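You operate a simulated robot arm through the tools that you are given. There is no shell and no other tool. Be economical: measure what you need, move in short steps, check, and stop when the job is done.

You are at the controls of a simulated two-armed robot. One attempt, no reset.

Task
Screw the cap back on the grey gear case.

Only the result counts: the job must be done as asked and must still hold three seconds after the hand-in. Knocking over, shifting, dropping, spilling or breaking anything else fails it. Lids that push on must go on centred and level and be pressed home; caps that screw on are set level and turned clockwise until they are tight.

Robot
Two 7-joint arms with two-finger parallel grippers on one trunk, on a base that drives. Base frame: it is fixed to the floor where the robot stands at the start and does not move with it; the origin is under the middle of the robot, x ahead of it, y to its left, z up. Lengths are in mm, angles in degrees, forces in N, time in s.
The left shoulder is at the start at [50, 161, 1098], the right one opposite. With the tool pointing down near the work surface each hand reaches from about 100 to 680 mm from the robot's upright axis, wherever it stands, measured 20 degrees to its own side. Places, roughly: grey gear case (6x6x8 cm) [500, 100, 800]. Payload 3.43 kg a hand.
Tool frame (each hand has its own): the origin (TCP) lies between the finger pads and is the grasp point; the fingertips stand 30 mm ahead of it; z points along the fingers, y is the line along which they close. The gripper opens to 94 mm. The fingers are 28 mm wide and 10 mm thick; the gripper's body (50 by 96 mm) begins 55 mm behind the TCP.
Orientation is that of the tool frame in the base frame, as a unit quaternion [x, y, z, w]. With the fingers straight down and closing along the base's y, the tool's x points along the base's -x, its y along +y and its z along -z.

Tools
- The arms move only by the tool step_arm. It takes "left_commands", "right_commands" or both (then of equal length, played together; a hand with none holds still); each is a list of rows, each an object (a shift or turn left out is 0, a gripper value left out holds the last) with "dp": the shift along the base's x, y, z in mm, a list of three; "turn": the turn, a rotation vector about the base's x, y, z in degrees, a list of three; "jaw": the opening in per cent of the stroke, from 0 (shut) to 100 (fully open). In form: [{"dp": [x, y, z], "turn": [ax, ay, az], "jaw": jaw}, ...]. A call has 1 to 12 rows; each row is the pose to reach, as a shift and turn from the pose commanded when the call began. A row lasts 0.2 s, in which the tool goes at most 50 mm and 8.6 degrees; a call with a longer step from one row to the next is refused whole, and so is a gripper value outside its range. Where a pose cannot be reached the arm comes as near as it can. A force on the tool above 40 N (or 10 N above the force at the start of the call, whichever is more), or a blocked arm, ends the call early, and 0.2 s more pass. Each finger travels about 45 mm/s and halts on what it meets, pressing with about 38 N; the grip force reading is that of the motor and also rises with nothing between the fingers. The clock runs only during rows and for 0.2 s after the last one: add rows that repeat a pose to give the fingers time. It gives the time, the measured TCP pose, the force on the tool (base axes), the opening and the grip force at its end, in the units of the frame above (readings bear some noise), with the torque about the TCP (base axes, N m) and any sound that the robot's microphone picked up.
- Cameras (640 x 400 px; columns grow to the right, rows downward): "scene" is now at [126.1, 26.4, 1226.7]; the picture's right is [0.30, -0.95, 0.00], its down [-0.50, -0.16, -0.85] and it looks along [0.81, 0.25, -0.52] (base axes); focal length 255 px, centre (320, 200). "left" rides on the left gripper at [76, -14, -103] in its tool frame; the picture's right is [0.18, 0.98, 0.00], its down [-0.75, 0.14, -0.64] and it looks along [-0.63, 0.12, 0.77] (tool axes); focal length 243 px, centre (320, 200). "right" rides on the right gripper at [76, 14, -103] in its tool frame; the picture's right is [-0.18, 0.98, 0.00], its down [-0.75, -0.14, -0.64] and it looks along [-0.63, -0.12, 0.77] (tool axes); focal length 243 px, centre (320, 200). There is no depth. A picture from a camera that has moved, and an enlarged one, comes with that camera's place and axes in the base frame and with its lens.
- grab_frame(camera): a new picture of that camera. No time passes.
- raise_lower(by): slides the trunk up (or, below 0, down) by that many mm; the arms and the scene camera ride with it, the base frame stays. It gives what a move gives, with no picture.
- roll_base(legs): drives the robot by 1 to 6 legs, each [ahead, left, turn to the left] in mm, mm and degrees, along the robot's own axes; the way and the turn of a leg run together, so that a leg with both is an arc; at most 1500 mm and 180 degrees a leg. The arms and the cameras ride along, it lands a little off, and it stops where it bumps. It gives what a move gives.
- head_to(pan, tilt): turns the head with the scene camera to pan (to the left, within 80 degrees either way) and tilt (down, from -29 to 69), counted from straight ahead of the robot. It gives what a move gives.
- zoom(camera, box): a new picture of the part [left, top, right, bottom] of that camera's present view, enlarged. No time passes.
- finish_job(): hands the job in; it is judged then, once.

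Work in short steps. Places have to be worked out from the pictures, the camera data and where the tool is seen: move nearer, look again, correct. Check each grasp and each placing, and mend what went wrong. You have 120 turns and 100 pictures in all, those below and enlarged ones among them. Open the grippers and draw the arms clear of the work before you hand the job in, unless the task says otherwise; then end with one line.

The tools are called by a JSON object that holds its "api" and its "payload". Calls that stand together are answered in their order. step_arm: Moves the arms, as the interface text tells. Its arguments: {"type":"object","properties":{"left_commands":{"type":"array","items":{"type":"object","properties":{"dp":{"type":"array","items":{"type":"number"}},"turn":{"type":"array","items":{"type":"number"}},"jaw":{"type":"number"}}}},"right_commands":{"type":"array","items":{"type":"object","properties":{"dp":{"type":"array","items":{"type":"number"}},"turn":{"type":"array","items":{"type":"number"}},"jaw":{"type":"number"}}}}},"required":[]} The other tools are called the same way: raise_lower (by) slides the trunk up or down; roll_base (legs) drives the base; head_to (pan, tilt) turns the head that bears the scene camera; grab_frame (camera) takes a picture; zoom (camera, box) takes an enlarged picture of a part of a camera's view; finish_job () hands the job in.

At the start:

```text
time_s: 0.0
left_ee_pos: [351.6, 210.5, 1011.9]
left_tcp_rot: [0.0, 1.0, 0.0, 0.0]
left_wrist_force: [0.8, -0.4, 0.3]
left_ft_torque: [-0.03, 0.01, 0.01]
left_gripper_width: 94.0
left_grip_force: 0.0
right_ee_pos: [407.8, -52.8, 1042.9]
right_tcp_rot: [-0.001, 1.0, 0.0, 0.0]
right_wrist_force: [0.8, -0.4, -0.5]
right_ft_torque: [0.01, -0.01, 0.03]
right_gripper_width: 94.1
right_grip_force: 0.2
trunk travel left (down, up): [-125.0, 142.0]
robot x, y, heading: [1.6, -1.3, -0.1]
head pan, tilt: [17.3, 31.5]
```

scene: 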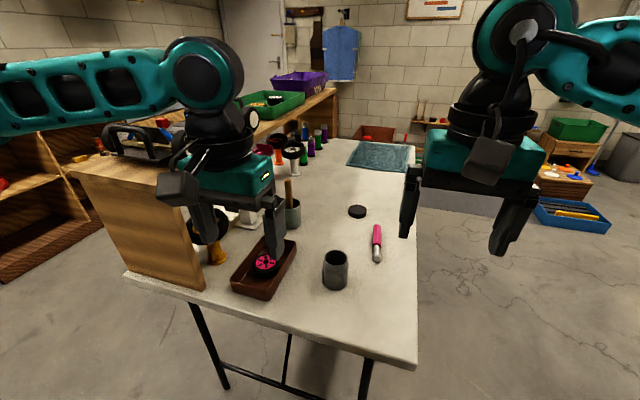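
right: 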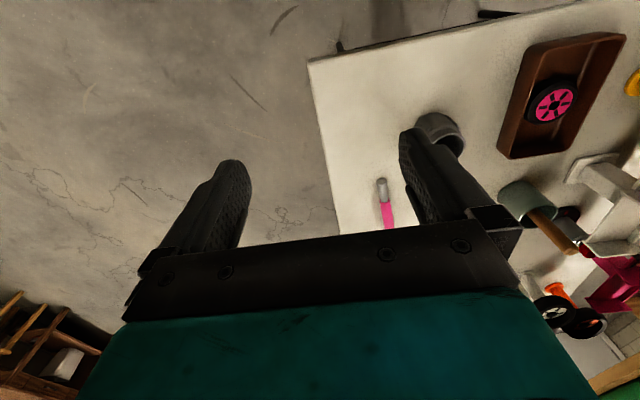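
left: 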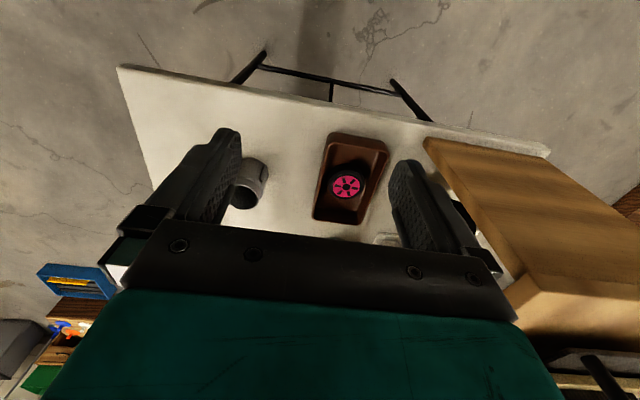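

I see the grey open case near (336,268) and a dark disc at (357,211), which is probably its cap. I'll zoom in on both.

{"api": "zoom", "payload": {"camera": "scene", "box": [280, 190, 420, 300]}}

{"api": "zoom", "payload": {"camera": "scene", "box": [180, 110, 340, 300]}}

```text
3.64 times, centred on (350, 245) of scene
camera zoom: at [126.1, 26.4, 1226.7], right [0.3, -0.95, 0.0], down [-0.5, -0.16, -0.85], along [0.81, 0.25, -0.52], focal length 929 px, centre (211, 36)
```

zoom: 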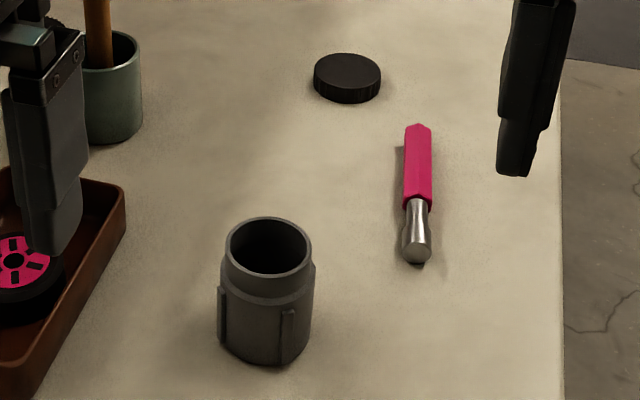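

```text
2.11 times, centred on (260, 205) of scene
camera zoom: at [126.1, 26.4, 1226.7], right [0.3, -0.95, 0.0], down [-0.5, -0.16, -0.85], along [0.81, 0.25, -0.52], focal length 538 px, centre (446, 190)
```

zoom: 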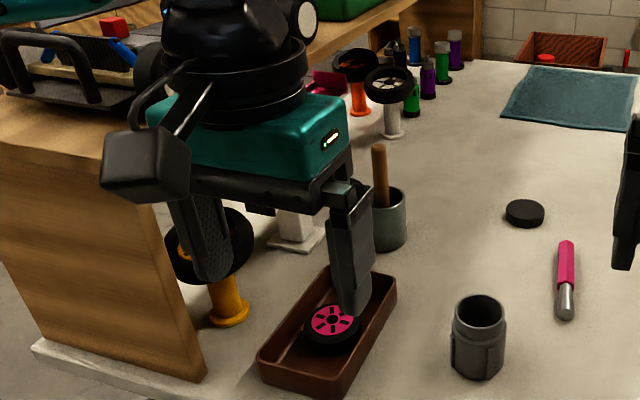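

The cap is the black disc, at about (788,110), which is out of reach from here. The table covers about x 380–1450, y −70–580, so I plan to work from its right side. First I'll check that the floor there is clear.

{"api": "head_to", "payload": {"pan": -45, "tilt": 35}}

{"api": "grab_frame", "payload": {"camera": "scene"}}

{"api": "head_to", "payload": {"pan": 0, "tilt": 65}}

{"api": "grab_frame", "payload": {"camera": "scene"}}

```text
time_s: 1.3
left_ee_pos: [352.6, 209.8, 1010.6]
left_tcp_rot: [-0.001, 1.0, 0.001, 0.0]
left_wrist_force: [0.2, 0.2, -1.1]
left_ft_torque: [0.02, 0.03, 0.06]
left_gripper_width: 94.1
left_grip_force: 0.2
right_ee_pos: [406.7, -51.3, 1043.0]
right_tcp_rot: [0.0, 1.0, 0.0, 0.001]
right_wrist_force: [-0.1, -0.1, -0.4]
right_ft_torque: [0.03, -0.04, -0.03]
right_gripper_width: 93.9
right_grip_force: 0.0
trunk travel left (down, up): [-125.0, 142.0]
robot x, y, heading: [-0.9, -1.9, -0.3]
head pan, tilt: [-45.0, 35.0]
```

```text
94 pictures are left
camera scene: at [102.7, -62.6, 1221.2], right [-0.71, -0.71, 0.0], down [-0.41, 0.41, -0.82], along [0.58, -0.58, -0.57], focal length 255 px, centre (320, 200)
```

scene: 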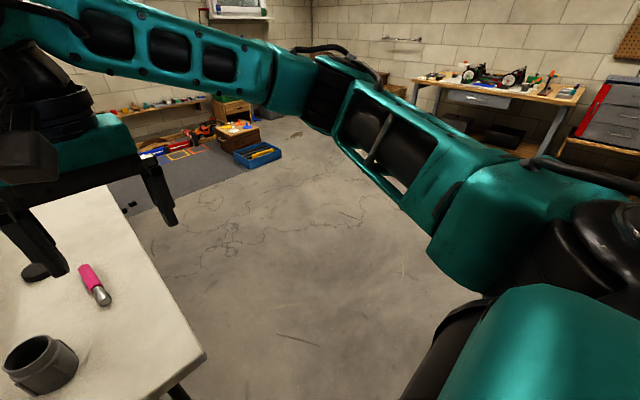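

```text
time_s: 2.5
left_ee_pos: [352.4, 209.1, 1011.7]
left_tcp_rot: [-0.001, 1.0, 0.0, -0.001]
left_wrist_force: [0.1, -1.0, 0.3]
left_ft_torque: [-0.03, 0.01, -0.02]
left_gripper_width: 94.0
left_grip_force: 0.1
right_ee_pos: [405.8, -52.0, 1042.9]
right_tcp_rot: [-0.001, 1.0, 0.0, 0.0]
right_wrist_force: [0.7, -0.3, 0.3]
right_ft_torque: [-0.03, 0.0, 0.01]
right_gripper_width: 94.0
right_grip_force: 0.0
trunk travel left (down, up): [-125.0, 142.0]
robot x, y, heading: [2.0, -0.2, -0.2]
head pan, tilt: [0.0, 65.0]
```

```text
93 pictures are left
camera scene: at [101.1, -0.5, 1181.3], right [0.0, -1.0, 0.0], down [-0.91, 0.0, -0.42], along [0.42, 0.0, -0.91], focal length 255 px, centre (320, 200)
```

scene: 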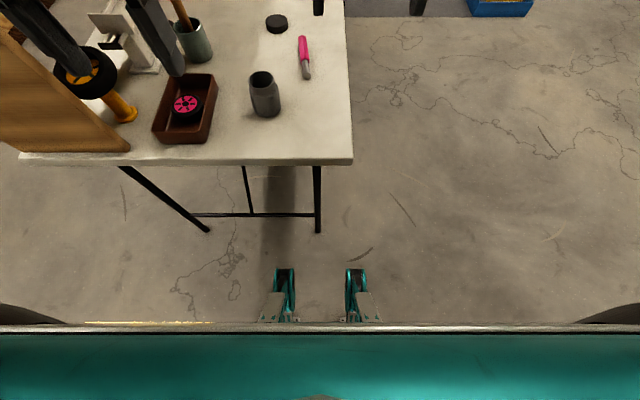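

The floor is clear, and the base's feet reach only x≈300. The table legs stand near x≈486, so driving 140 mm ahead under the table edge is fine. I'll raise the trunk first so the arms clear the tall box, then drive.

{"api": "raise_lower", "payload": {"by": 100}}

{"api": "roll_base", "payload": {"legs": [[140, 0, 0]]}}

{"api": "head_to", "payload": {"pan": 0, "tilt": 55}}

{"api": "grab_frame", "payload": {"camera": "scene"}}

{"api": "grab_frame", "payload": {"camera": "left"}}

```text
time_s: 3.8
left_ee_pos: [352.0, 210.3, 1112.2]
left_tcp_rot: [-0.001, 1.0, 0.0, 0.0]
left_wrist_force: [-0.8, 0.5, -0.3]
left_ft_torque: [0.01, 0.03, -0.04]
left_gripper_width: 94.1
left_grip_force: 0.0
right_ee_pos: [407.2, -50.5, 1143.8]
right_tcp_rot: [0.0, 1.0, 0.001, 0.0]
right_wrist_force: [-0.4, 0.6, 0.0]
right_ft_torque: [-0.03, 0.0, -0.06]
right_gripper_width: 94.3
right_grip_force: 0.0
trunk travel left (down, up): [-225.0, 42.0]
robot x, y, heading: [-0.1, -0.7, 0.1]
head pan, tilt: [0.0, 65.0]
```

```text
time_s: 5.1
left_ee_pos: [491.8, 209.0, 1111.6]
left_tcp_rot: [0.0, 1.0, 0.0, 0.0]
left_wrist_force: [-0.2, -0.1, 0.0]
left_ft_torque: [-0.01, 0.01, 0.01]
left_gripper_width: 93.7
left_grip_force: 0.0
right_ee_pos: [546.0, -50.7, 1142.3]
right_tcp_rot: [0.0, 1.0, 0.0, 0.0]
right_wrist_force: [-0.5, -0.1, -0.1]
right_ft_torque: [0.01, 0.01, 0.03]
right_gripper_width: 93.8
right_grip_force: 0.0
trunk travel left (down, up): [-225.0, 42.0]
robot x, y, heading: [136.4, -2.5, -0.1]
head pan, tilt: [0.0, 65.0]
```

```text
time_s: 5.8
left_ee_pos: [491.3, 209.8, 1111.5]
left_tcp_rot: [0.0, 1.0, 0.0, 0.0]
left_wrist_force: [-0.4, -1.2, -0.5]
left_ft_torque: [0.01, -0.03, -0.02]
left_gripper_width: 94.0
left_grip_force: 0.0
right_ee_pos: [544.2, -51.4, 1143.4]
right_tcp_rot: [0.0, 1.0, 0.001, -0.001]
right_wrist_force: [-1.0, 0.2, -0.1]
right_ft_torque: [0.0, -0.04, -0.02]
right_gripper_width: 93.7
right_grip_force: 0.0
trunk travel left (down, up): [-225.0, 42.0]
robot x, y, heading: [138.5, -0.3, -0.2]
head pan, tilt: [0.0, 55.0]
```

```text
92 pictures are left
camera scene: at [251.6, -0.5, 1292.9], right [0.0, -1.0, 0.0], down [-0.82, 0.0, -0.57], along [0.57, 0.0, -0.82], focal length 255 px, centre (320, 200)
```

scene: 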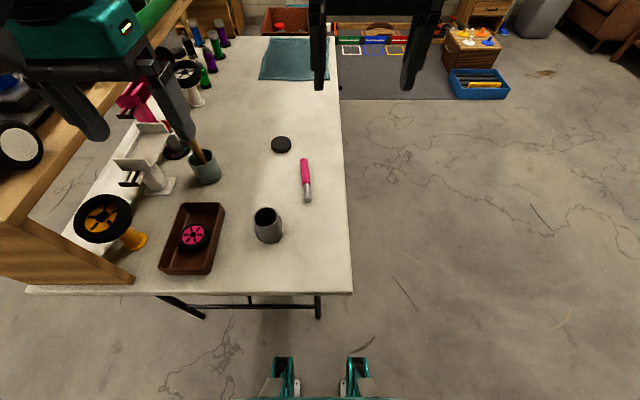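

```text
91 pictures are left
camera left: at [414.2, 195.3, 1213.8], right [-0.18, 0.98, 0.0], down [0.75, 0.14, 0.64], along [0.63, 0.12, -0.77], focal length 243 px, centre (320, 200)
```

left: 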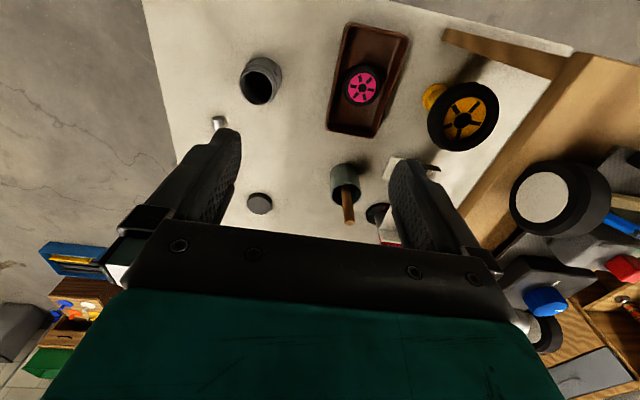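

The cap is near (800,115), so driving about 100 mm more would help. First I'll look at where the left elbow is relative to the box.

{"api": "head_to", "payload": {"pan": 60, "tilt": 35}}

{"api": "grab_frame", "payload": {"camera": "scene"}}

```text
time_s: 7.1
left_ee_pos: [491.0, 209.2, 1112.2]
left_tcp_rot: [0.0, 1.0, 0.0, 0.0]
left_wrist_force: [-0.3, -0.1, -0.5]
left_ft_torque: [0.0, 0.0, 0.05]
left_gripper_width: 93.9
left_grip_force: 0.1
right_ee_pos: [546.3, -51.0, 1142.8]
right_tcp_rot: [0.0, 1.0, 0.0, 0.0]
right_wrist_force: [0.8, -0.1, 0.1]
right_ft_torque: [-0.01, 0.0, 0.0]
right_gripper_width: 93.9
right_grip_force: 0.1
trunk travel left (down, up): [-225.0, 42.0]
robot x, y, heading: [138.4, 0.1, 0.2]
head pan, tilt: [60.0, 35.0]
```

```text
90 pictures are left
camera scene: at [223.7, 75.7, 1321.2], right [0.87, -0.5, 0.0], down [-0.29, -0.5, -0.82], along [0.41, 0.71, -0.57], focal length 255 px, centre (320, 200)
```

scene: 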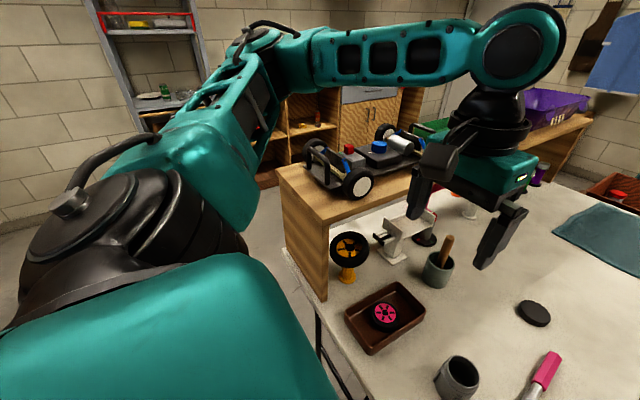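

The left elbow and forearm pass high above the box and the toy car on it. I'd rather use the right arm, whose elbow is over open floor. I'll drive 90 mm more and look at the cap from the right hand.

{"api": "roll_base", "payload": {"legs": [[90, 0, 0]]}}

{"api": "head_to", "payload": {"pan": 5, "tilt": 52}}

{"api": "step_arm", "payload": {"right_commands": [{"dp": [10, 40, -20]}, {"dp": [20, 80, -50]}, {"dp": [40, 110, -80]}, {"dp": [60, 130, -110]}, {"dp": [80, 150, -140]}]}}

{"api": "grab_frame", "payload": {"camera": "scene"}}

{"api": "grab_frame", "payload": {"camera": "right"}}

```text
time_s: 8.0
left_ee_pos: [505.4, 208.7, 1113.3]
left_tcp_rot: [0.0, 1.0, 0.001, 0.001]
left_wrist_force: [0.2, 0.2, -0.3]
left_ft_torque: [-0.01, -0.02, -0.01]
left_gripper_width: 94.1
left_grip_force: 0.1
right_ee_pos: [560.3, -52.0, 1142.9]
right_tcp_rot: [0.0, 1.0, 0.001, 0.001]
right_wrist_force: [-0.2, 0.8, 0.0]
right_ft_torque: [0.02, -0.02, -0.01]
right_gripper_width: 94.0
right_grip_force: 0.1
trunk travel left (down, up): [-225.0, 42.0]
robot x, y, heading: [156.5, -2.4, -0.0]
head pan, tilt: [60.0, 35.0]
stopped in leg 1: the robot was blocked; the commanded pose is now the measured one
```

```text
time_s: 9.2
left_ee_pos: [507.4, 209.8, 1112.0]
left_tcp_rot: [0.0, 1.0, 0.001, 0.001]
left_wrist_force: [0.0, 1.0, 0.6]
left_ft_torque: [0.0, -0.02, 0.02]
left_gripper_width: 93.9
left_grip_force: 0.1
right_ee_pos: [560.9, -52.1, 1143.5]
right_tcp_rot: [0.001, 1.0, 0.001, 0.001]
right_wrist_force: [0.2, -0.4, 0.3]
right_ft_torque: [-0.02, 0.0, 0.01]
right_gripper_width: 94.3
right_grip_force: 0.1
trunk travel left (down, up): [-225.0, 42.0]
robot x, y, heading: [151.7, 0.8, -0.2]
head pan, tilt: [5.0, 52.0]
```

```text
refused: row 2 steps farther than a row can; nothing moved
```

```text
89 pictures are left
camera scene: at [270.3, 6.0, 1296.8], right [0.09, -1.0, 0.0], down [-0.78, -0.07, -0.62], along [0.61, 0.05, -0.79], focal length 255 px, centre (320, 200)
```

scene: 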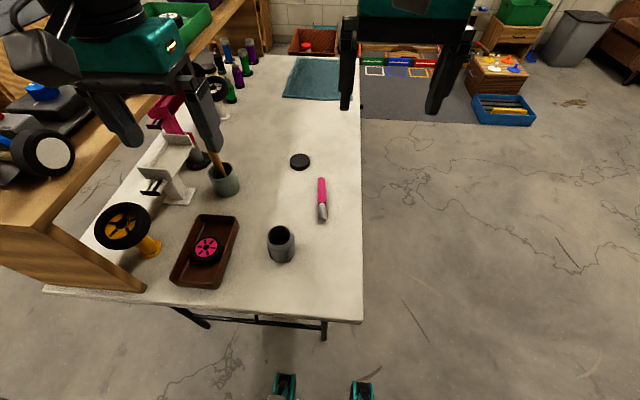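

```text
88 pictures are left
camera right: at [486.4, -38.8, 1244.4], right [0.19, 0.98, 0.0], down [0.75, -0.14, 0.64], along [0.63, -0.12, -0.77], focal length 243 px, centre (320, 200)
```

right: 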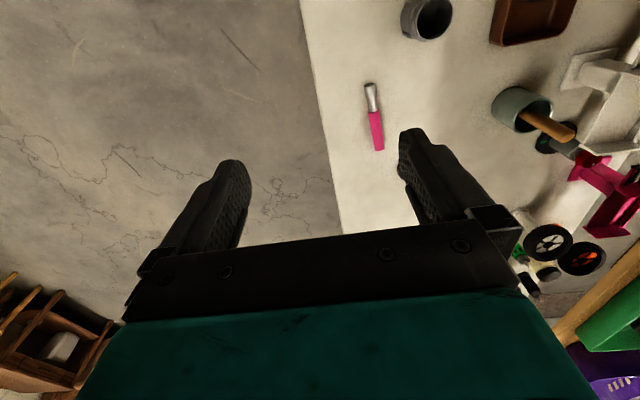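

The base is blocked at x≈155, which leaves the cap at the edge of reach. I'll drive around to the table's right side and face it from there, where both cap and case are about 420 mm ahead.

{"api": "roll_base", "payload": {"legs": [[-250, 0, 0], [0, -720, 0], [720, 0, 0], [0, 0, 90], [330, 0, 0]]}}

{"api": "head_to", "payload": {"pan": 0, "tilt": 50}}

{"api": "grab_frame", "payload": {"camera": "scene"}}

```text
time_s: 26.5
left_ee_pos: [411.4, -54.4, 1111.6]
left_tcp_rot: [-0.703, 0.711, 0.001, 0.0]
left_wrist_force: [1.1, -0.1, -0.2]
left_ft_torque: [-0.02, -0.01, 0.01]
left_gripper_width: 94.2
left_grip_force: 0.0
right_ee_pos: [672.8, -3.4, 1142.9]
right_tcp_rot: [-0.703, 0.711, 0.001, 0.0]
right_wrist_force: [-0.4, 0.0, 0.5]
right_ft_torque: [-0.01, -0.03, 0.01]
right_gripper_width: 94.0
right_grip_force: 0.0
trunk travel left (down, up): [-225.0, 42.0]
robot x, y, heading: [619.9, -409.0, 89.2]
head pan, tilt: [5.0, 52.0]
```

```text
time_s: 27.2
left_ee_pos: [410.8, -56.8, 1111.9]
left_tcp_rot: [-0.703, 0.711, 0.0, 0.001]
left_wrist_force: [0.7, -0.7, -0.5]
left_ft_torque: [0.05, -0.01, 0.04]
left_gripper_width: 94.2
left_grip_force: 0.0
right_ee_pos: [673.5, -4.2, 1143.3]
right_tcp_rot: [-0.703, 0.711, 0.001, 0.0]
right_wrist_force: [0.1, -0.2, -0.6]
right_ft_torque: [0.0, 0.0, -0.05]
right_gripper_width: 94.0
right_grip_force: 0.1
trunk travel left (down, up): [-225.0, 42.0]
robot x, y, heading: [620.1, -409.0, 89.6]
head pan, tilt: [0.0, 50.0]
```

```text
87 pictures are left
camera scene: at [619.0, -293.0, 1299.4], right [1.0, -0.01, 0.0], down [-0.01, -0.77, -0.64], along [0.01, 0.64, -0.77], focal length 255 px, centre (320, 200)
```

scene: 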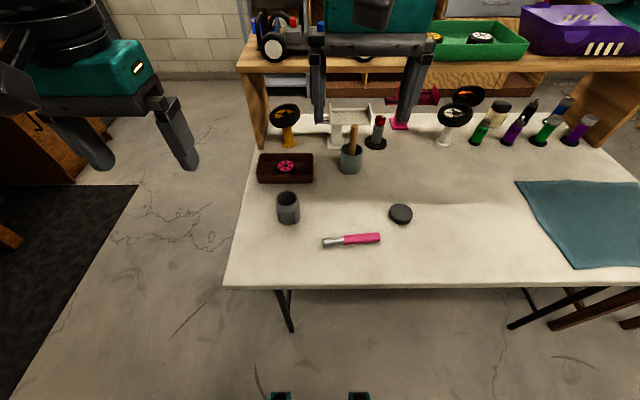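

Both parts are now well within reach: the cap at about (825,95) and the case at about (530,90). I'll lower the trunk and bring the right hand over the cap.

{"api": "raise_lower", "payload": {"by": -100}}

{"api": "step_arm", "payload": {"right_commands": [{"dp": [36, 25, -20]}, {"dp": [72, 50, -40]}, {"dp": [108, 75, -65]}, {"dp": [142, 98, -93]}, {"dp": [142, 98, -93]}]}}

{"api": "grab_frame", "payload": {"camera": "right"}}

{"api": "grab_frame", "payload": {"camera": "scene"}}

```text
time_s: 28.5
left_ee_pos: [411.2, -54.7, 1013.3]
left_tcp_rot: [-0.702, 0.712, 0.001, 0.001]
left_wrist_force: [-0.1, -0.2, -0.7]
left_ft_torque: [-0.03, 0.03, 0.04]
left_gripper_width: 93.9
left_grip_force: 0.2
right_ee_pos: [672.4, -3.4, 1044.6]
right_tcp_rot: [-0.703, 0.711, 0.002, -0.001]
right_wrist_force: [0.4, 0.4, 0.0]
right_ft_torque: [-0.03, 0.01, -0.01]
right_gripper_width: 93.8
right_grip_force: 0.1
trunk travel left (down, up): [-125.0, 142.0]
robot x, y, heading: [616.5, -403.3, 89.3]
head pan, tilt: [0.0, 50.0]
```

```text
refused: row 3 steps farther than a row can; nothing moved
```

```text
86 pictures are left
camera right: at [659.1, -81.1, 1144.5], right [-0.98, 0.2, 0.0], down [0.15, 0.75, 0.64], along [0.12, 0.63, -0.77], focal length 243 px, centre (320, 200)
```

right: 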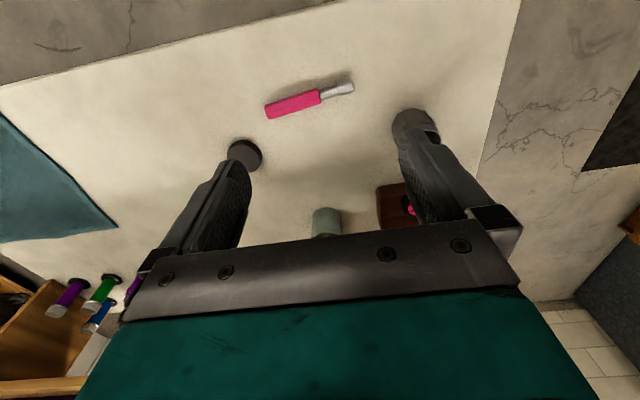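

```text
85 pictures are left
camera scene: at [619.0, -293.1, 1199.5], right [1.0, -0.01, 0.0], down [-0.01, -0.77, -0.64], along [0.01, 0.64, -0.77], focal length 255 px, centre (320, 200)
```

scene: 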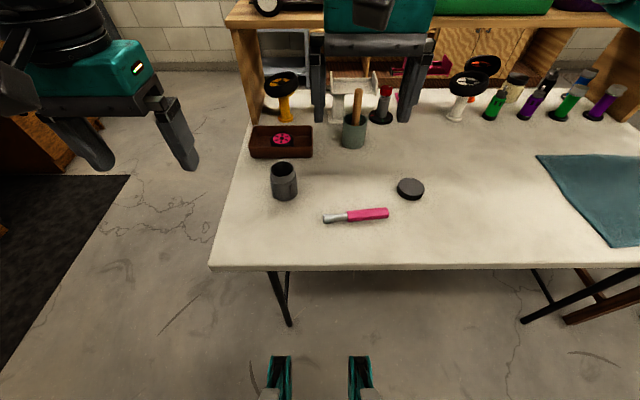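

From two viewpoints the cap is at about (821,93). I'll move the right hand above it in smaller rows.

{"api": "step_arm", "payload": {"right_commands": [{"dp": [30, 19, -21]}, {"dp": [60, 38, -42]}, {"dp": [90, 57, -63]}, {"dp": [120, 77, -84]}, {"dp": [148, 96, -104]}, {"dp": [148, 96, -104]}]}}

{"api": "grab_frame", "payload": {"camera": "right"}}

{"api": "grab_frame", "payload": {"camera": "scene"}}

```text
time_s: 29.9
left_ee_pos: [411.7, -54.7, 1012.6]
left_tcp_rot: [-0.704, 0.71, 0.0, 0.0]
left_wrist_force: [0.9, -0.1, 0.1]
left_ft_torque: [0.01, -0.01, -0.01]
left_gripper_width: 93.8
left_grip_force: 0.1
right_ee_pos: [823.2, 91.7, 937.3]
right_tcp_rot: [-0.702, 0.712, 0.001, 0.0]
right_wrist_force: [-0.1, 0.1, -0.7]
right_ft_torque: [0.0, 0.0, 0.01]
right_gripper_width: 93.9
right_grip_force: 0.0
trunk travel left (down, up): [-125.0, 142.0]
robot x, y, heading: [616.8, -409.7, 89.2]
head pan, tilt: [0.0, 50.0]
```

```text
84 pictures are left
camera right: at [808.1, 14.4, 1039.1], right [-0.98, 0.2, 0.0], down [0.15, 0.75, 0.64], along [0.12, 0.63, -0.77], focal length 243 px, centre (320, 200)
```

right: 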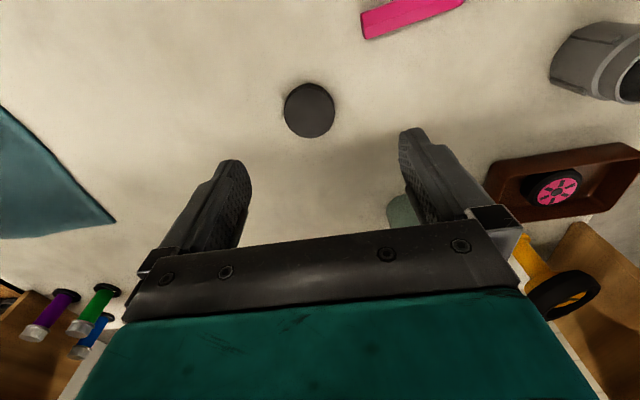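

```text
83 pictures are left
camera scene: at [619.0, -292.9, 1199.5], right [1.0, -0.01, 0.0], down [-0.01, -0.77, -0.64], along [0.01, 0.64, -0.77], focal length 255 px, centre (320, 200)
```

scene: 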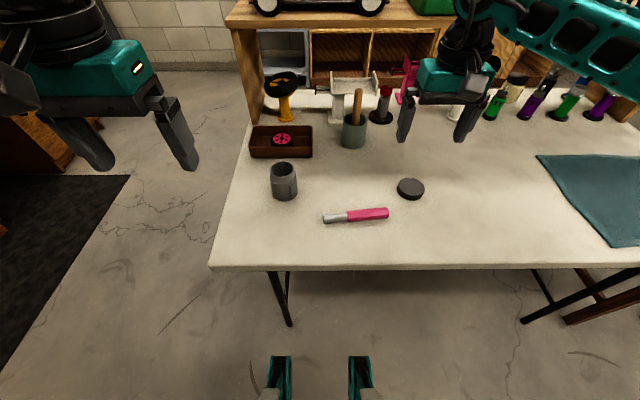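

The hand camera puts the cap at about (834,100), slightly further than the earlier estimate. I'll descend partway and measure again.

{"api": "step_arm", "payload": {"right_commands": [{"dp": [5, 3, -33]}, {"dp": [8, 7, -67]}, {"dp": [8, 7, -67]}]}}

{"api": "grab_frame", "payload": {"camera": "right"}}

{"api": "zoom", "payload": {"camera": "scene", "box": [340, 120, 480, 220]}}

```text
time_s: 30.7
left_ee_pos: [411.2, -54.9, 1012.1]
left_tcp_rot: [-0.704, 0.711, 0.001, 0.0]
left_wrist_force: [0.2, -0.3, 0.3]
left_ft_torque: [0.0, -0.01, 0.02]
left_gripper_width: 94.4
left_grip_force: 0.0
right_ee_pos: [827.3, 99.4, 873.2]
right_tcp_rot: [-0.703, 0.711, 0.001, 0.001]
right_wrist_force: [0.0, 0.0, 0.2]
right_ft_torque: [0.0, 0.01, 0.03]
right_gripper_width: 94.0
right_grip_force: 0.0
trunk travel left (down, up): [-125.0, 142.0]
robot x, y, heading: [617.8, -411.6, 89.4]
head pan, tilt: [0.0, 50.0]
```

```text
82 pictures are left
camera right: at [813.8, 22.8, 974.1], right [-0.98, 0.2, 0.0], down [0.15, 0.75, 0.64], along [0.12, 0.63, -0.77], focal length 243 px, centre (320, 200)
```

right: 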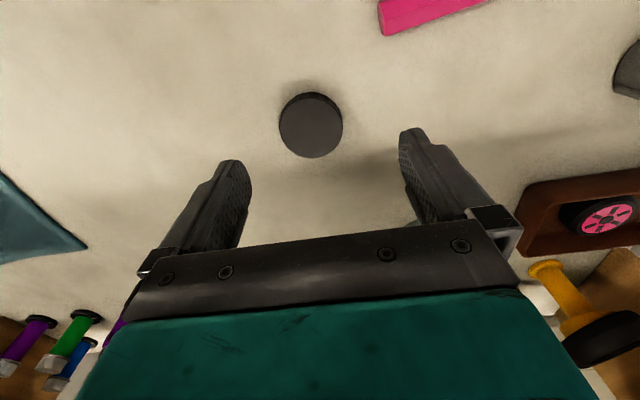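

```text
4.00 times, centred on (410, 170) of scene
camera zoom: at [619.0, -292.9, 1199.5], right [1.0, -0.01, 0.0], down [-0.01, -0.77, -0.64], along [0.01, 0.64, -0.77], focal length 1022 px, centre (-40, 320)
```

zoom: 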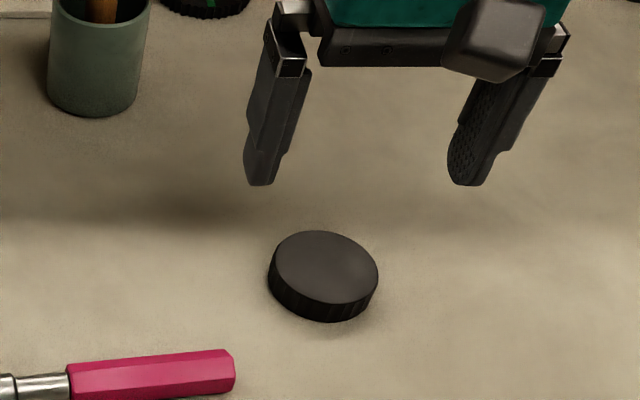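

Combining both cameras, the cap top is at about (837,105,765), so the table is near z≈746. I'll descend 60 mm with that correction and check again.

{"api": "step_arm", "payload": {"right_commands": [{"dp": [5, 3, -30]}, {"dp": [9, 6, -62]}, {"dp": [9, 6, -62]}]}}

{"api": "grab_frame", "payload": {"camera": "right"}}

{"api": "zoom", "payload": {"camera": "scene", "box": [340, 120, 480, 220]}}

```text
time_s: 31.5
left_ee_pos: [410.5, -55.5, 1011.9]
left_tcp_rot: [-0.704, 0.711, 0.001, 0.001]
left_wrist_force: [-0.3, 0.1, -0.7]
left_ft_torque: [0.0, 0.02, 0.0]
left_gripper_width: 93.9
left_grip_force: 0.0
right_ee_pos: [836.0, 104.1, 810.3]
right_tcp_rot: [-0.704, 0.711, 0.0, 0.001]
right_wrist_force: [-0.2, -0.6, 0.6]
right_ft_torque: [-0.04, 0.01, -0.03]
right_gripper_width: 94.1
right_grip_force: 0.1
trunk travel left (down, up): [-125.0, 142.0]
robot x, y, heading: [618.0, -407.8, 89.6]
head pan, tilt: [0.0, 50.0]
```

```text
80 pictures are left
camera right: at [822.7, 27.3, 911.3], right [-0.98, 0.2, 0.0], down [0.15, 0.75, 0.64], along [0.12, 0.63, -0.77], focal length 243 px, centre (320, 200)
```

right: 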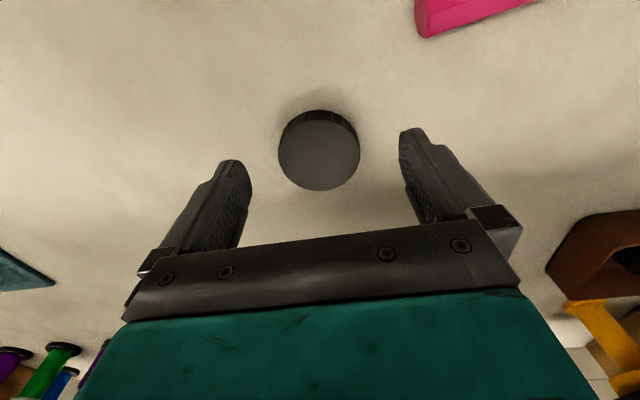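

```text
4.00 times, centred on (410, 170) of scene
camera zoom: at [619.0, -292.9, 1199.5], right [1.0, -0.01, 0.0], down [-0.01, -0.77, -0.64], along [0.01, 0.64, -0.77], focal length 1022 px, centre (-40, 320)
```

zoom: 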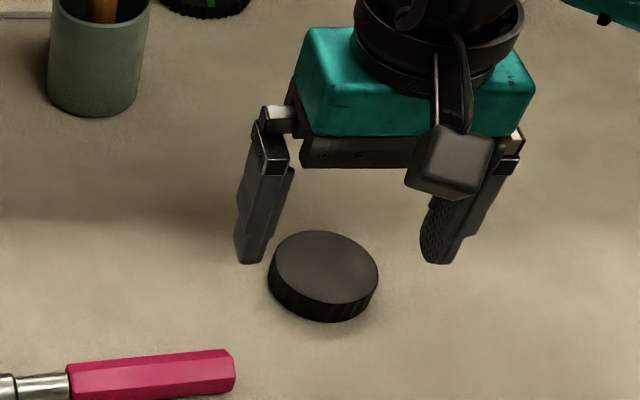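

The rays agree on the cap at (838,105) and the hand is centred over it. I'll descend so the fingertips are about 5 mm above the table.

{"api": "step_arm", "payload": {"right_commands": [{"dp": [1, 0, -15]}, {"dp": [1, 0, -28]}, {"dp": [1, 0, -28]}]}}

{"api": "grab_frame", "payload": {"camera": "right"}}

{"api": "zoom", "payload": {"camera": "scene", "box": [360, 140, 460, 210]}}

```text
time_s: 32.3
left_ee_pos: [412.6, -55.3, 1012.3]
left_tcp_rot: [-0.704, 0.711, 0.0, 0.0]
left_wrist_force: [0.4, 0.2, 0.9]
left_ft_torque: [-0.01, 0.04, -0.02]
left_gripper_width: 94.2
left_grip_force: 0.0
right_ee_pos: [838.7, 105.8, 781.4]
right_tcp_rot: [-0.703, 0.711, 0.0, 0.001]
right_wrist_force: [1.0, -0.8, 0.1]
right_ft_torque: [0.02, -0.02, -0.03]
right_gripper_width: 93.6
right_grip_force: 0.1
trunk travel left (down, up): [-125.0, 142.0]
robot x, y, heading: [617.0, -408.8, 89.5]
head pan, tilt: [0.0, 50.0]
```

```text
78 pictures are left
camera right: at [824.0, 28.1, 882.6], right [-0.98, 0.2, 0.0], down [0.15, 0.75, 0.64], along [0.13, 0.63, -0.77], focal length 243 px, centre (320, 200)
```

right: 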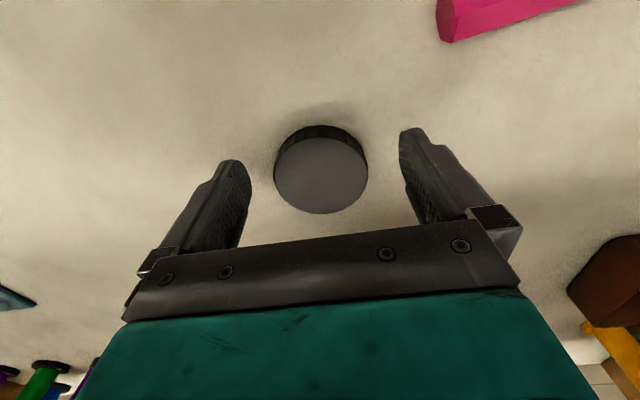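

```text
5.71 times, centred on (410, 175) of scene
camera zoom: at [619.0, -292.9, 1199.4], right [1.0, -0.01, 0.0], down [-0.01, -0.77, -0.64], along [0.01, 0.64, -0.77], focal length 1459 px, centre (-194, 343)
```

zoom: 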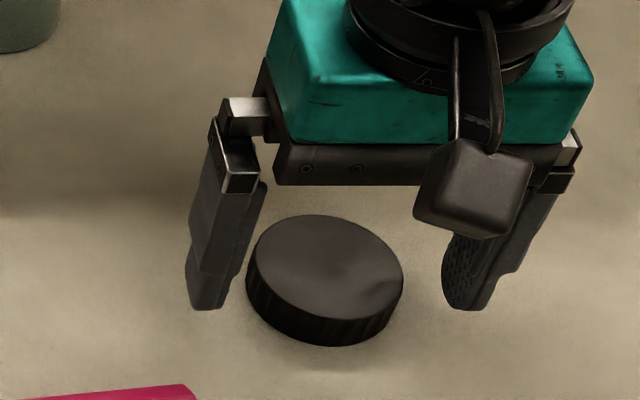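

The fingers straddle the cap and it is roughly centred. I'll close on it.

{"api": "step_arm", "payload": {"right_commands": [{"dp": [-1, 1, 0], "jaw": 65}, {"dp": [-1, 1, 0], "jaw": 40}, {"dp": [-1, 1, 0], "jaw": 40}, {"dp": [-1, 1, 0], "jaw": 40}, {"dp": [-1, 1, 0], "jaw": 40}]}}

{"api": "grab_frame", "payload": {"camera": "right"}}

{"api": "zoom", "payload": {"camera": "scene", "box": [360, 140, 460, 210]}}

```text
time_s: 33.5
left_ee_pos: [410.8, -54.4, 1011.1]
left_tcp_rot: [-0.703, 0.711, 0.0, 0.001]
left_wrist_force: [0.4, 1.1, 0.3]
left_ft_torque: [0.0, 0.01, -0.04]
left_gripper_width: 94.2
left_grip_force: 0.1
right_ee_pos: [836.2, 107.6, 783.3]
right_tcp_rot: [-0.702, 0.712, 0.001, -0.001]
right_wrist_force: [0.4, -0.6, 0.8]
right_ft_torque: [0.0, 0.0, -0.03]
right_gripper_width: 59.9
right_grip_force: 38.2
trunk travel left (down, up): [-125.0, 142.0]
robot x, y, heading: [618.3, -408.5, 89.3]
head pan, tilt: [0.0, 50.0]
```

```text
76 pictures are left
camera right: at [823.1, 29.8, 882.9], right [-0.98, 0.2, 0.0], down [0.15, 0.75, 0.64], along [0.12, 0.63, -0.77], focal length 243 px, centre (320, 200)
```

right: 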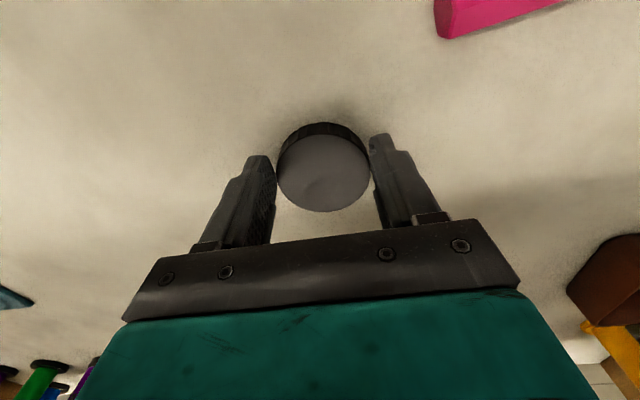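

```text
5.71 times, centred on (410, 175) of scene
camera zoom: at [619.0, -292.9, 1199.4], right [1.0, -0.01, 0.0], down [-0.01, -0.77, -0.64], along [0.01, 0.64, -0.77], focal length 1459 px, centre (-194, 343)
```

zoom: 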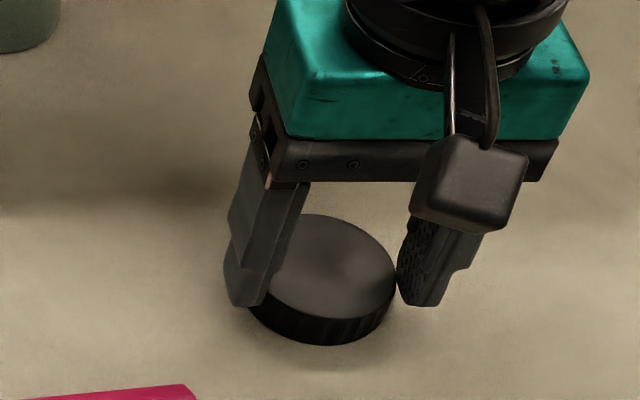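

The cap is gripped at a width of 59.9 mm. I'll lift it and measure the case more accurately from the scene and left cameras.

{"api": "step_arm", "payload": {"right_commands": [{"dp": [-1, 1, 30]}, {"dp": [-1, 1, 75]}, {"dp": [-1, 1, 120]}, {"dp": [-1, 1, 165]}, {"dp": [-1, 1, 165]}]}}

{"api": "grab_frame", "payload": {"camera": "right"}}

{"api": "zoom", "payload": {"camera": "scene", "box": [230, 120, 370, 220]}}

{"api": "grab_frame", "payload": {"camera": "left"}}

```text
time_s: 34.7
left_ee_pos: [411.8, -53.8, 1012.0]
left_tcp_rot: [-0.703, 0.711, 0.0, 0.001]
left_wrist_force: [0.5, 0.4, 0.3]
left_ft_torque: [0.0, 0.01, -0.01]
left_gripper_width: 93.8
left_grip_force: 0.1
right_ee_pos: [836.1, 106.1, 949.0]
right_tcp_rot: [-0.703, 0.712, 0.002, 0.0]
right_wrist_force: [-0.1, 0.0, 0.5]
right_ft_torque: [-0.01, 0.03, 0.03]
right_gripper_width: 59.7
right_grip_force: 38.6
trunk travel left (down, up): [-125.0, 142.0]
robot x, y, heading: [618.7, -411.5, 89.3]
head pan, tilt: [0.0, 50.0]
```

```text
74 pictures are left
camera right: at [821.7, 28.7, 1050.0], right [-0.98, 0.2, 0.0], down [0.15, 0.75, 0.64], along [0.12, 0.63, -0.77], focal length 243 px, centre (320, 200)
```

right: 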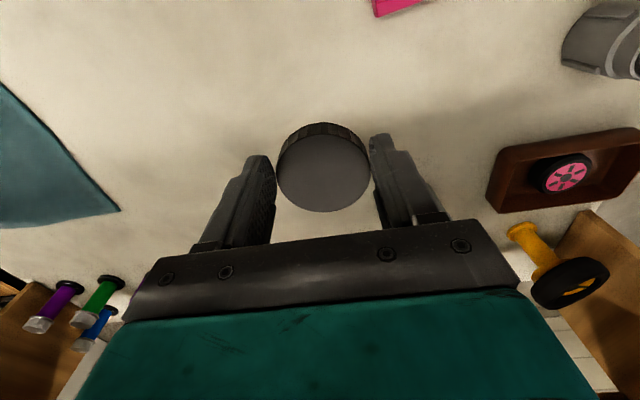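

```text
4.00 times, centred on (300, 170) of scene
camera zoom: at [619.1, -292.9, 1199.4], right [1.0, -0.01, 0.0], down [-0.01, -0.77, -0.64], along [0.01, 0.64, -0.77], focal length 1022 px, centre (400, 320)
```

zoom: 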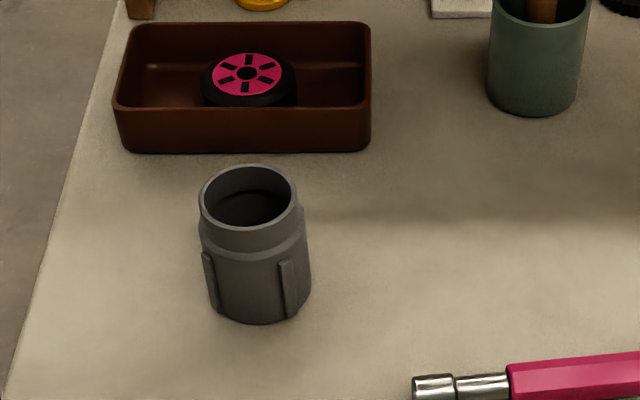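

```text
72 pictures are left
camera left: at [423.9, -131.5, 1114.0], right [-0.98, -0.17, 0.0], down [-0.13, 0.75, 0.64], along [-0.11, 0.63, -0.77], focal length 243 px, centre (320, 200)
```

left: 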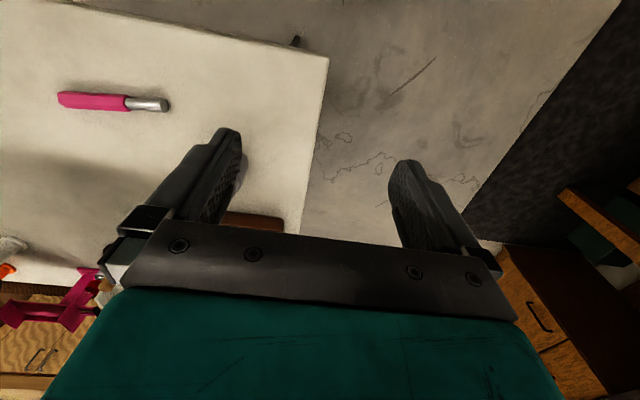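

The cap is held securely. The case axis is at about (544,110) with its top near z 820. I'll carry the cap high toward the case and measure again with the hand camera.

{"api": "step_arm", "payload": {"right_commands": [{"dp": [-45, 0, 0]}, {"dp": [-90, 0, 0]}, {"dp": [-135, 0, 0]}, {"dp": [-180, 0, 0]}, {"dp": [-220, -5, 0]}, {"dp": [-240, -10, 0]}, {"dp": [-240, -10, 0]}]}}

{"api": "grab_frame", "payload": {"camera": "right"}}

{"api": "grab_frame", "payload": {"camera": "scene"}}

```text
time_s: 36.3
left_ee_pos: [410.2, -55.9, 1012.5]
left_tcp_rot: [-0.703, 0.711, 0.0, 0.001]
left_wrist_force: [0.7, 0.3, 0.6]
left_ft_torque: [-0.03, -0.04, 0.0]
left_gripper_width: 94.1
left_grip_force: 0.1
right_ee_pos: [594.2, 97.6, 947.6]
right_tcp_rot: [-0.703, 0.711, 0.001, 0.0]
right_wrist_force: [0.2, 1.5, 0.4]
right_ft_torque: [0.01, 0.02, -0.01]
right_gripper_width: 59.5
right_grip_force: 38.2
trunk travel left (down, up): [-125.0, 142.0]
robot x, y, heading: [615.7, -411.3, 89.4]
head pan, tilt: [0.0, 50.0]
```

```text
71 pictures are left
camera right: at [581.1, 19.8, 1047.4], right [-0.98, 0.2, 0.0], down [0.15, 0.75, 0.64], along [0.12, 0.63, -0.77], focal length 243 px, centre (320, 200)
```

right: 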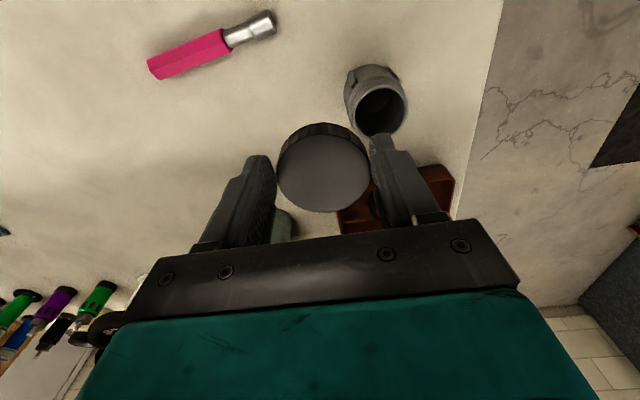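

```text
70 pictures are left
camera scene: at [619.1, -292.9, 1199.4], right [1.0, -0.01, 0.0], down [-0.01, -0.77, -0.64], along [0.01, 0.64, -0.77], focal length 255 px, centre (320, 200)
```

scene: 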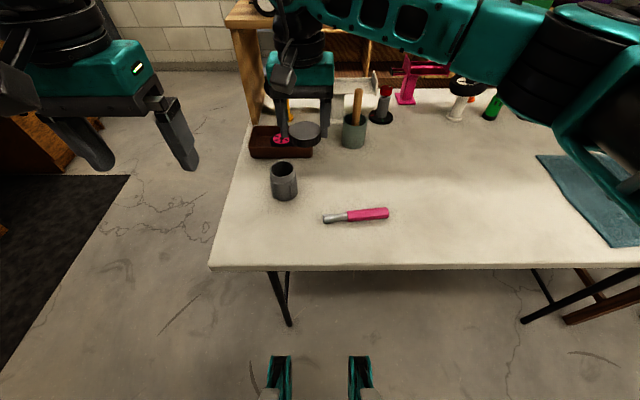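

The case axis is about (541,110). I'll bring the cap above it with about 20 mm of clearance and compare alignment in both cameras.

{"api": "step_arm", "payload": {"right_commands": [{"dp": [-30, 6, 0]}, {"dp": [-54, 12, -25]}, {"dp": [-54, 12, -60]}, {"dp": [-54, 12, -60]}]}}

{"api": "zoom", "payload": {"camera": "scene", "box": [240, 120, 340, 210]}}

{"api": "grab_frame", "payload": {"camera": "right"}}

```text
time_s: 37.3
left_ee_pos: [411.2, -55.5, 1012.8]
left_tcp_rot: [-0.704, 0.71, 0.001, 0.001]
left_wrist_force: [0.6, 0.7, 0.2]
left_ft_torque: [-0.02, -0.02, 0.02]
left_gripper_width: 94.2
left_grip_force: 0.0
right_ee_pos: [545.6, 107.0, 888.5]
right_tcp_rot: [-0.702, 0.712, 0.002, 0.0]
right_wrist_force: [0.0, -0.1, 1.0]
right_ft_torque: [0.02, 0.0, -0.03]
right_gripper_width: 59.7
right_grip_force: 38.1
trunk travel left (down, up): [-125.0, 142.0]
robot x, y, heading: [615.2, -410.6, 89.5]
head pan, tilt: [0.0, 50.0]
```

```text
4.44 times, centred on (290, 165) of scene
camera zoom: at [619.0, -292.9, 1199.5], right [1.0, -0.01, 0.0], down [-0.01, -0.77, -0.64], along [0.01, 0.64, -0.77], focal length 1135 px, centre (453, 356)
```

zoom: 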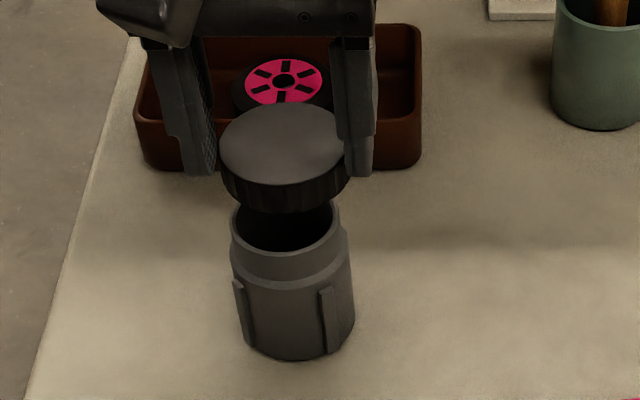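

```text
68 pictures are left
camera right: at [530.9, 29.2, 988.9], right [-0.98, 0.2, 0.0], down [0.15, 0.75, 0.64], along [0.12, 0.63, -0.77], focal length 243 px, centre (320, 200)
```

right: 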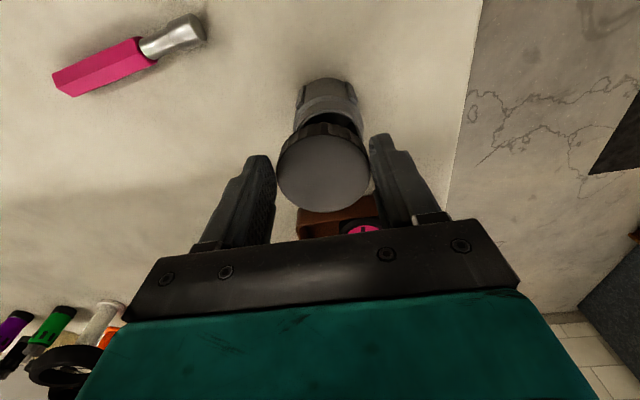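

In x the cap looks about 4–5 mm too far to +x. The y alignment is hard to judge from here, so I'll bring the left hand's camera round to view the case from the −x side.

{"api": "step_arm", "payload": {"left_commands": [{"dp": [-2, 15, -5], "turn": [0, 0, -8.2]}, {"dp": [-4, 30, -10], "turn": [0, 0, -16.4]}, {"dp": [-6, 45, -15], "turn": [0, 0, -24.6]}, {"dp": [-8, 60, -20], "turn": [0, 0, -32.8]}, {"dp": [-10, 75, -25], "turn": [0, 0, -41]}, {"dp": [-12, 90, -30], "turn": [0, 0, -49.2]}, {"dp": [-14, 105, -35], "turn": [0, 0, -57.4]}, {"dp": [-16, 120, -40], "turn": [0, 0, -65.6]}, {"dp": [-18, 135, -45], "turn": [0, 0, -73.8]}, {"dp": [-20, 150, -50], "turn": [0, 0, -82]}, {"dp": [-22, 160, -52], "turn": [0, 0, -89.5]}, {"dp": [-22, 160, -52], "turn": [0, 0, -89.5]}]}}

{"api": "grab_frame", "payload": {"camera": "left"}}

```text
time_s: 39.9
left_ee_pos: [390.4, 104.8, 961.5]
left_tcp_rot: [0.001, 1.0, 0.0, 0.001]
left_wrist_force: [-0.7, -0.2, -0.5]
left_ft_torque: [-0.01, 0.03, -0.01]
left_gripper_width: 93.9
left_grip_force: 0.1
right_ee_pos: [546.0, 107.4, 888.7]
right_tcp_rot: [-0.702, 0.712, 0.001, 0.001]
right_wrist_force: [0.1, 1.1, 0.0]
right_ft_torque: [-0.02, 0.03, 0.02]
right_gripper_width: 60.0
right_grip_force: 37.9
trunk travel left (down, up): [-125.0, 142.0]
robot x, y, heading: [617.1, -408.5, 89.5]
head pan, tilt: [0.0, 50.0]
```

```text
67 pictures are left
camera left: at [312.8, 90.5, 1062.4], right [-0.18, 0.98, 0.0], down [0.75, 0.14, 0.64], along [0.63, 0.12, -0.77], focal length 243 px, centre (320, 200)
```

left: 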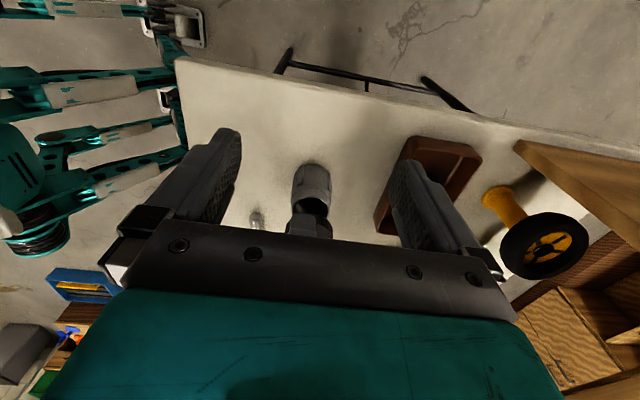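

The case shows between the fingers, but the cap is hidden by the gripper bar. I'll raise the left hand 90 mm to bring it into view.

{"api": "step_arm", "payload": {"left_commands": [{"dp": [0, 0, 45]}, {"dp": [0, 0, 90]}, {"dp": [0, 0, 90]}]}}

{"api": "zoom", "payload": {"camera": "left", "box": [240, 110, 400, 230]}}

```text
time_s: 40.7
left_ee_pos: [391.1, 102.6, 1053.9]
left_tcp_rot: [0.0, 1.0, -0.001, 0.0]
left_wrist_force: [-1.1, 0.3, -0.7]
left_ft_torque: [0.01, 0.0, 0.01]
left_gripper_width: 94.0
left_grip_force: 0.1
right_ee_pos: [544.8, 107.6, 888.2]
right_tcp_rot: [-0.703, 0.711, 0.001, 0.0]
right_wrist_force: [1.1, 0.1, -0.3]
right_ft_torque: [-0.01, -0.02, 0.01]
right_gripper_width: 59.7
right_grip_force: 38.2
trunk travel left (down, up): [-125.0, 142.0]
robot x, y, heading: [617.3, -411.8, 89.7]
head pan, tilt: [0.0, 50.0]
```

```text
3.33 times, centred on (320, 170) of left
camera zoom: at [313.7, 88.2, 1155.4], right [-0.18, 0.98, 0.0], down [0.75, 0.14, 0.64], along [0.63, 0.12, -0.77], focal length 809 px, centre (320, 300)
```

zoom: 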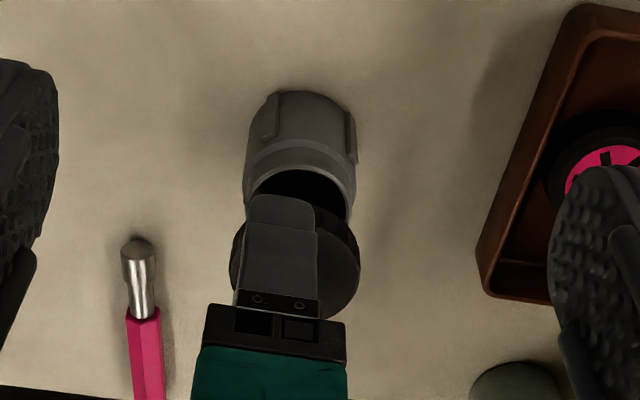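

The left view suggests the cap may be offset in the grip, so I'll zoom in further to check.

{"api": "zoom", "payload": {"camera": "left", "box": [280, 130, 350, 200]}}

{"api": "zoom", "payload": {"camera": "right", "box": [240, 60, 400, 220]}}

```text
5.71 times, centred on (315, 165) of left
camera zoom: at [313.7, 88.2, 1155.4], right [-0.18, 0.98, 0.0], down [0.75, 0.14, 0.64], along [0.63, 0.12, -0.77], focal length 1386 px, centre (349, 400)
```

zoom: 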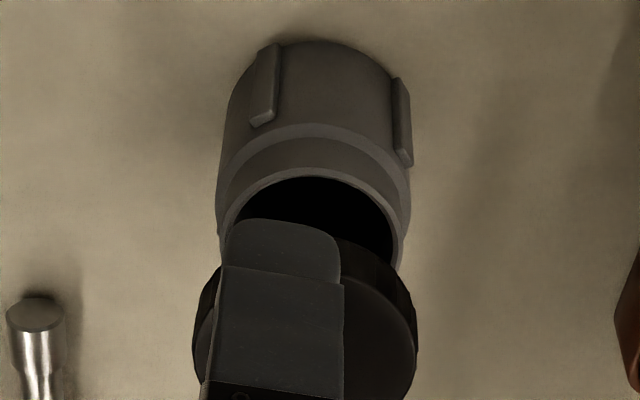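

```text
2.50 times, centred on (320, 140) of right
camera zoom: at [531.1, 29.3, 989.1], right [-0.98, 0.2, 0.0], down [0.15, 0.75, 0.64], along [0.12, 0.63, -0.77], focal length 606 px, centre (320, 350)
```

zoom: 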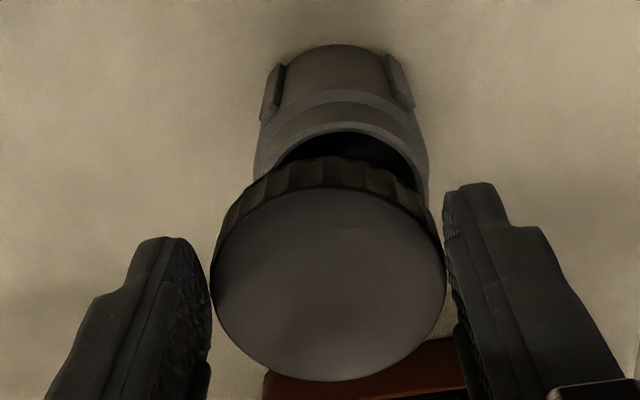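

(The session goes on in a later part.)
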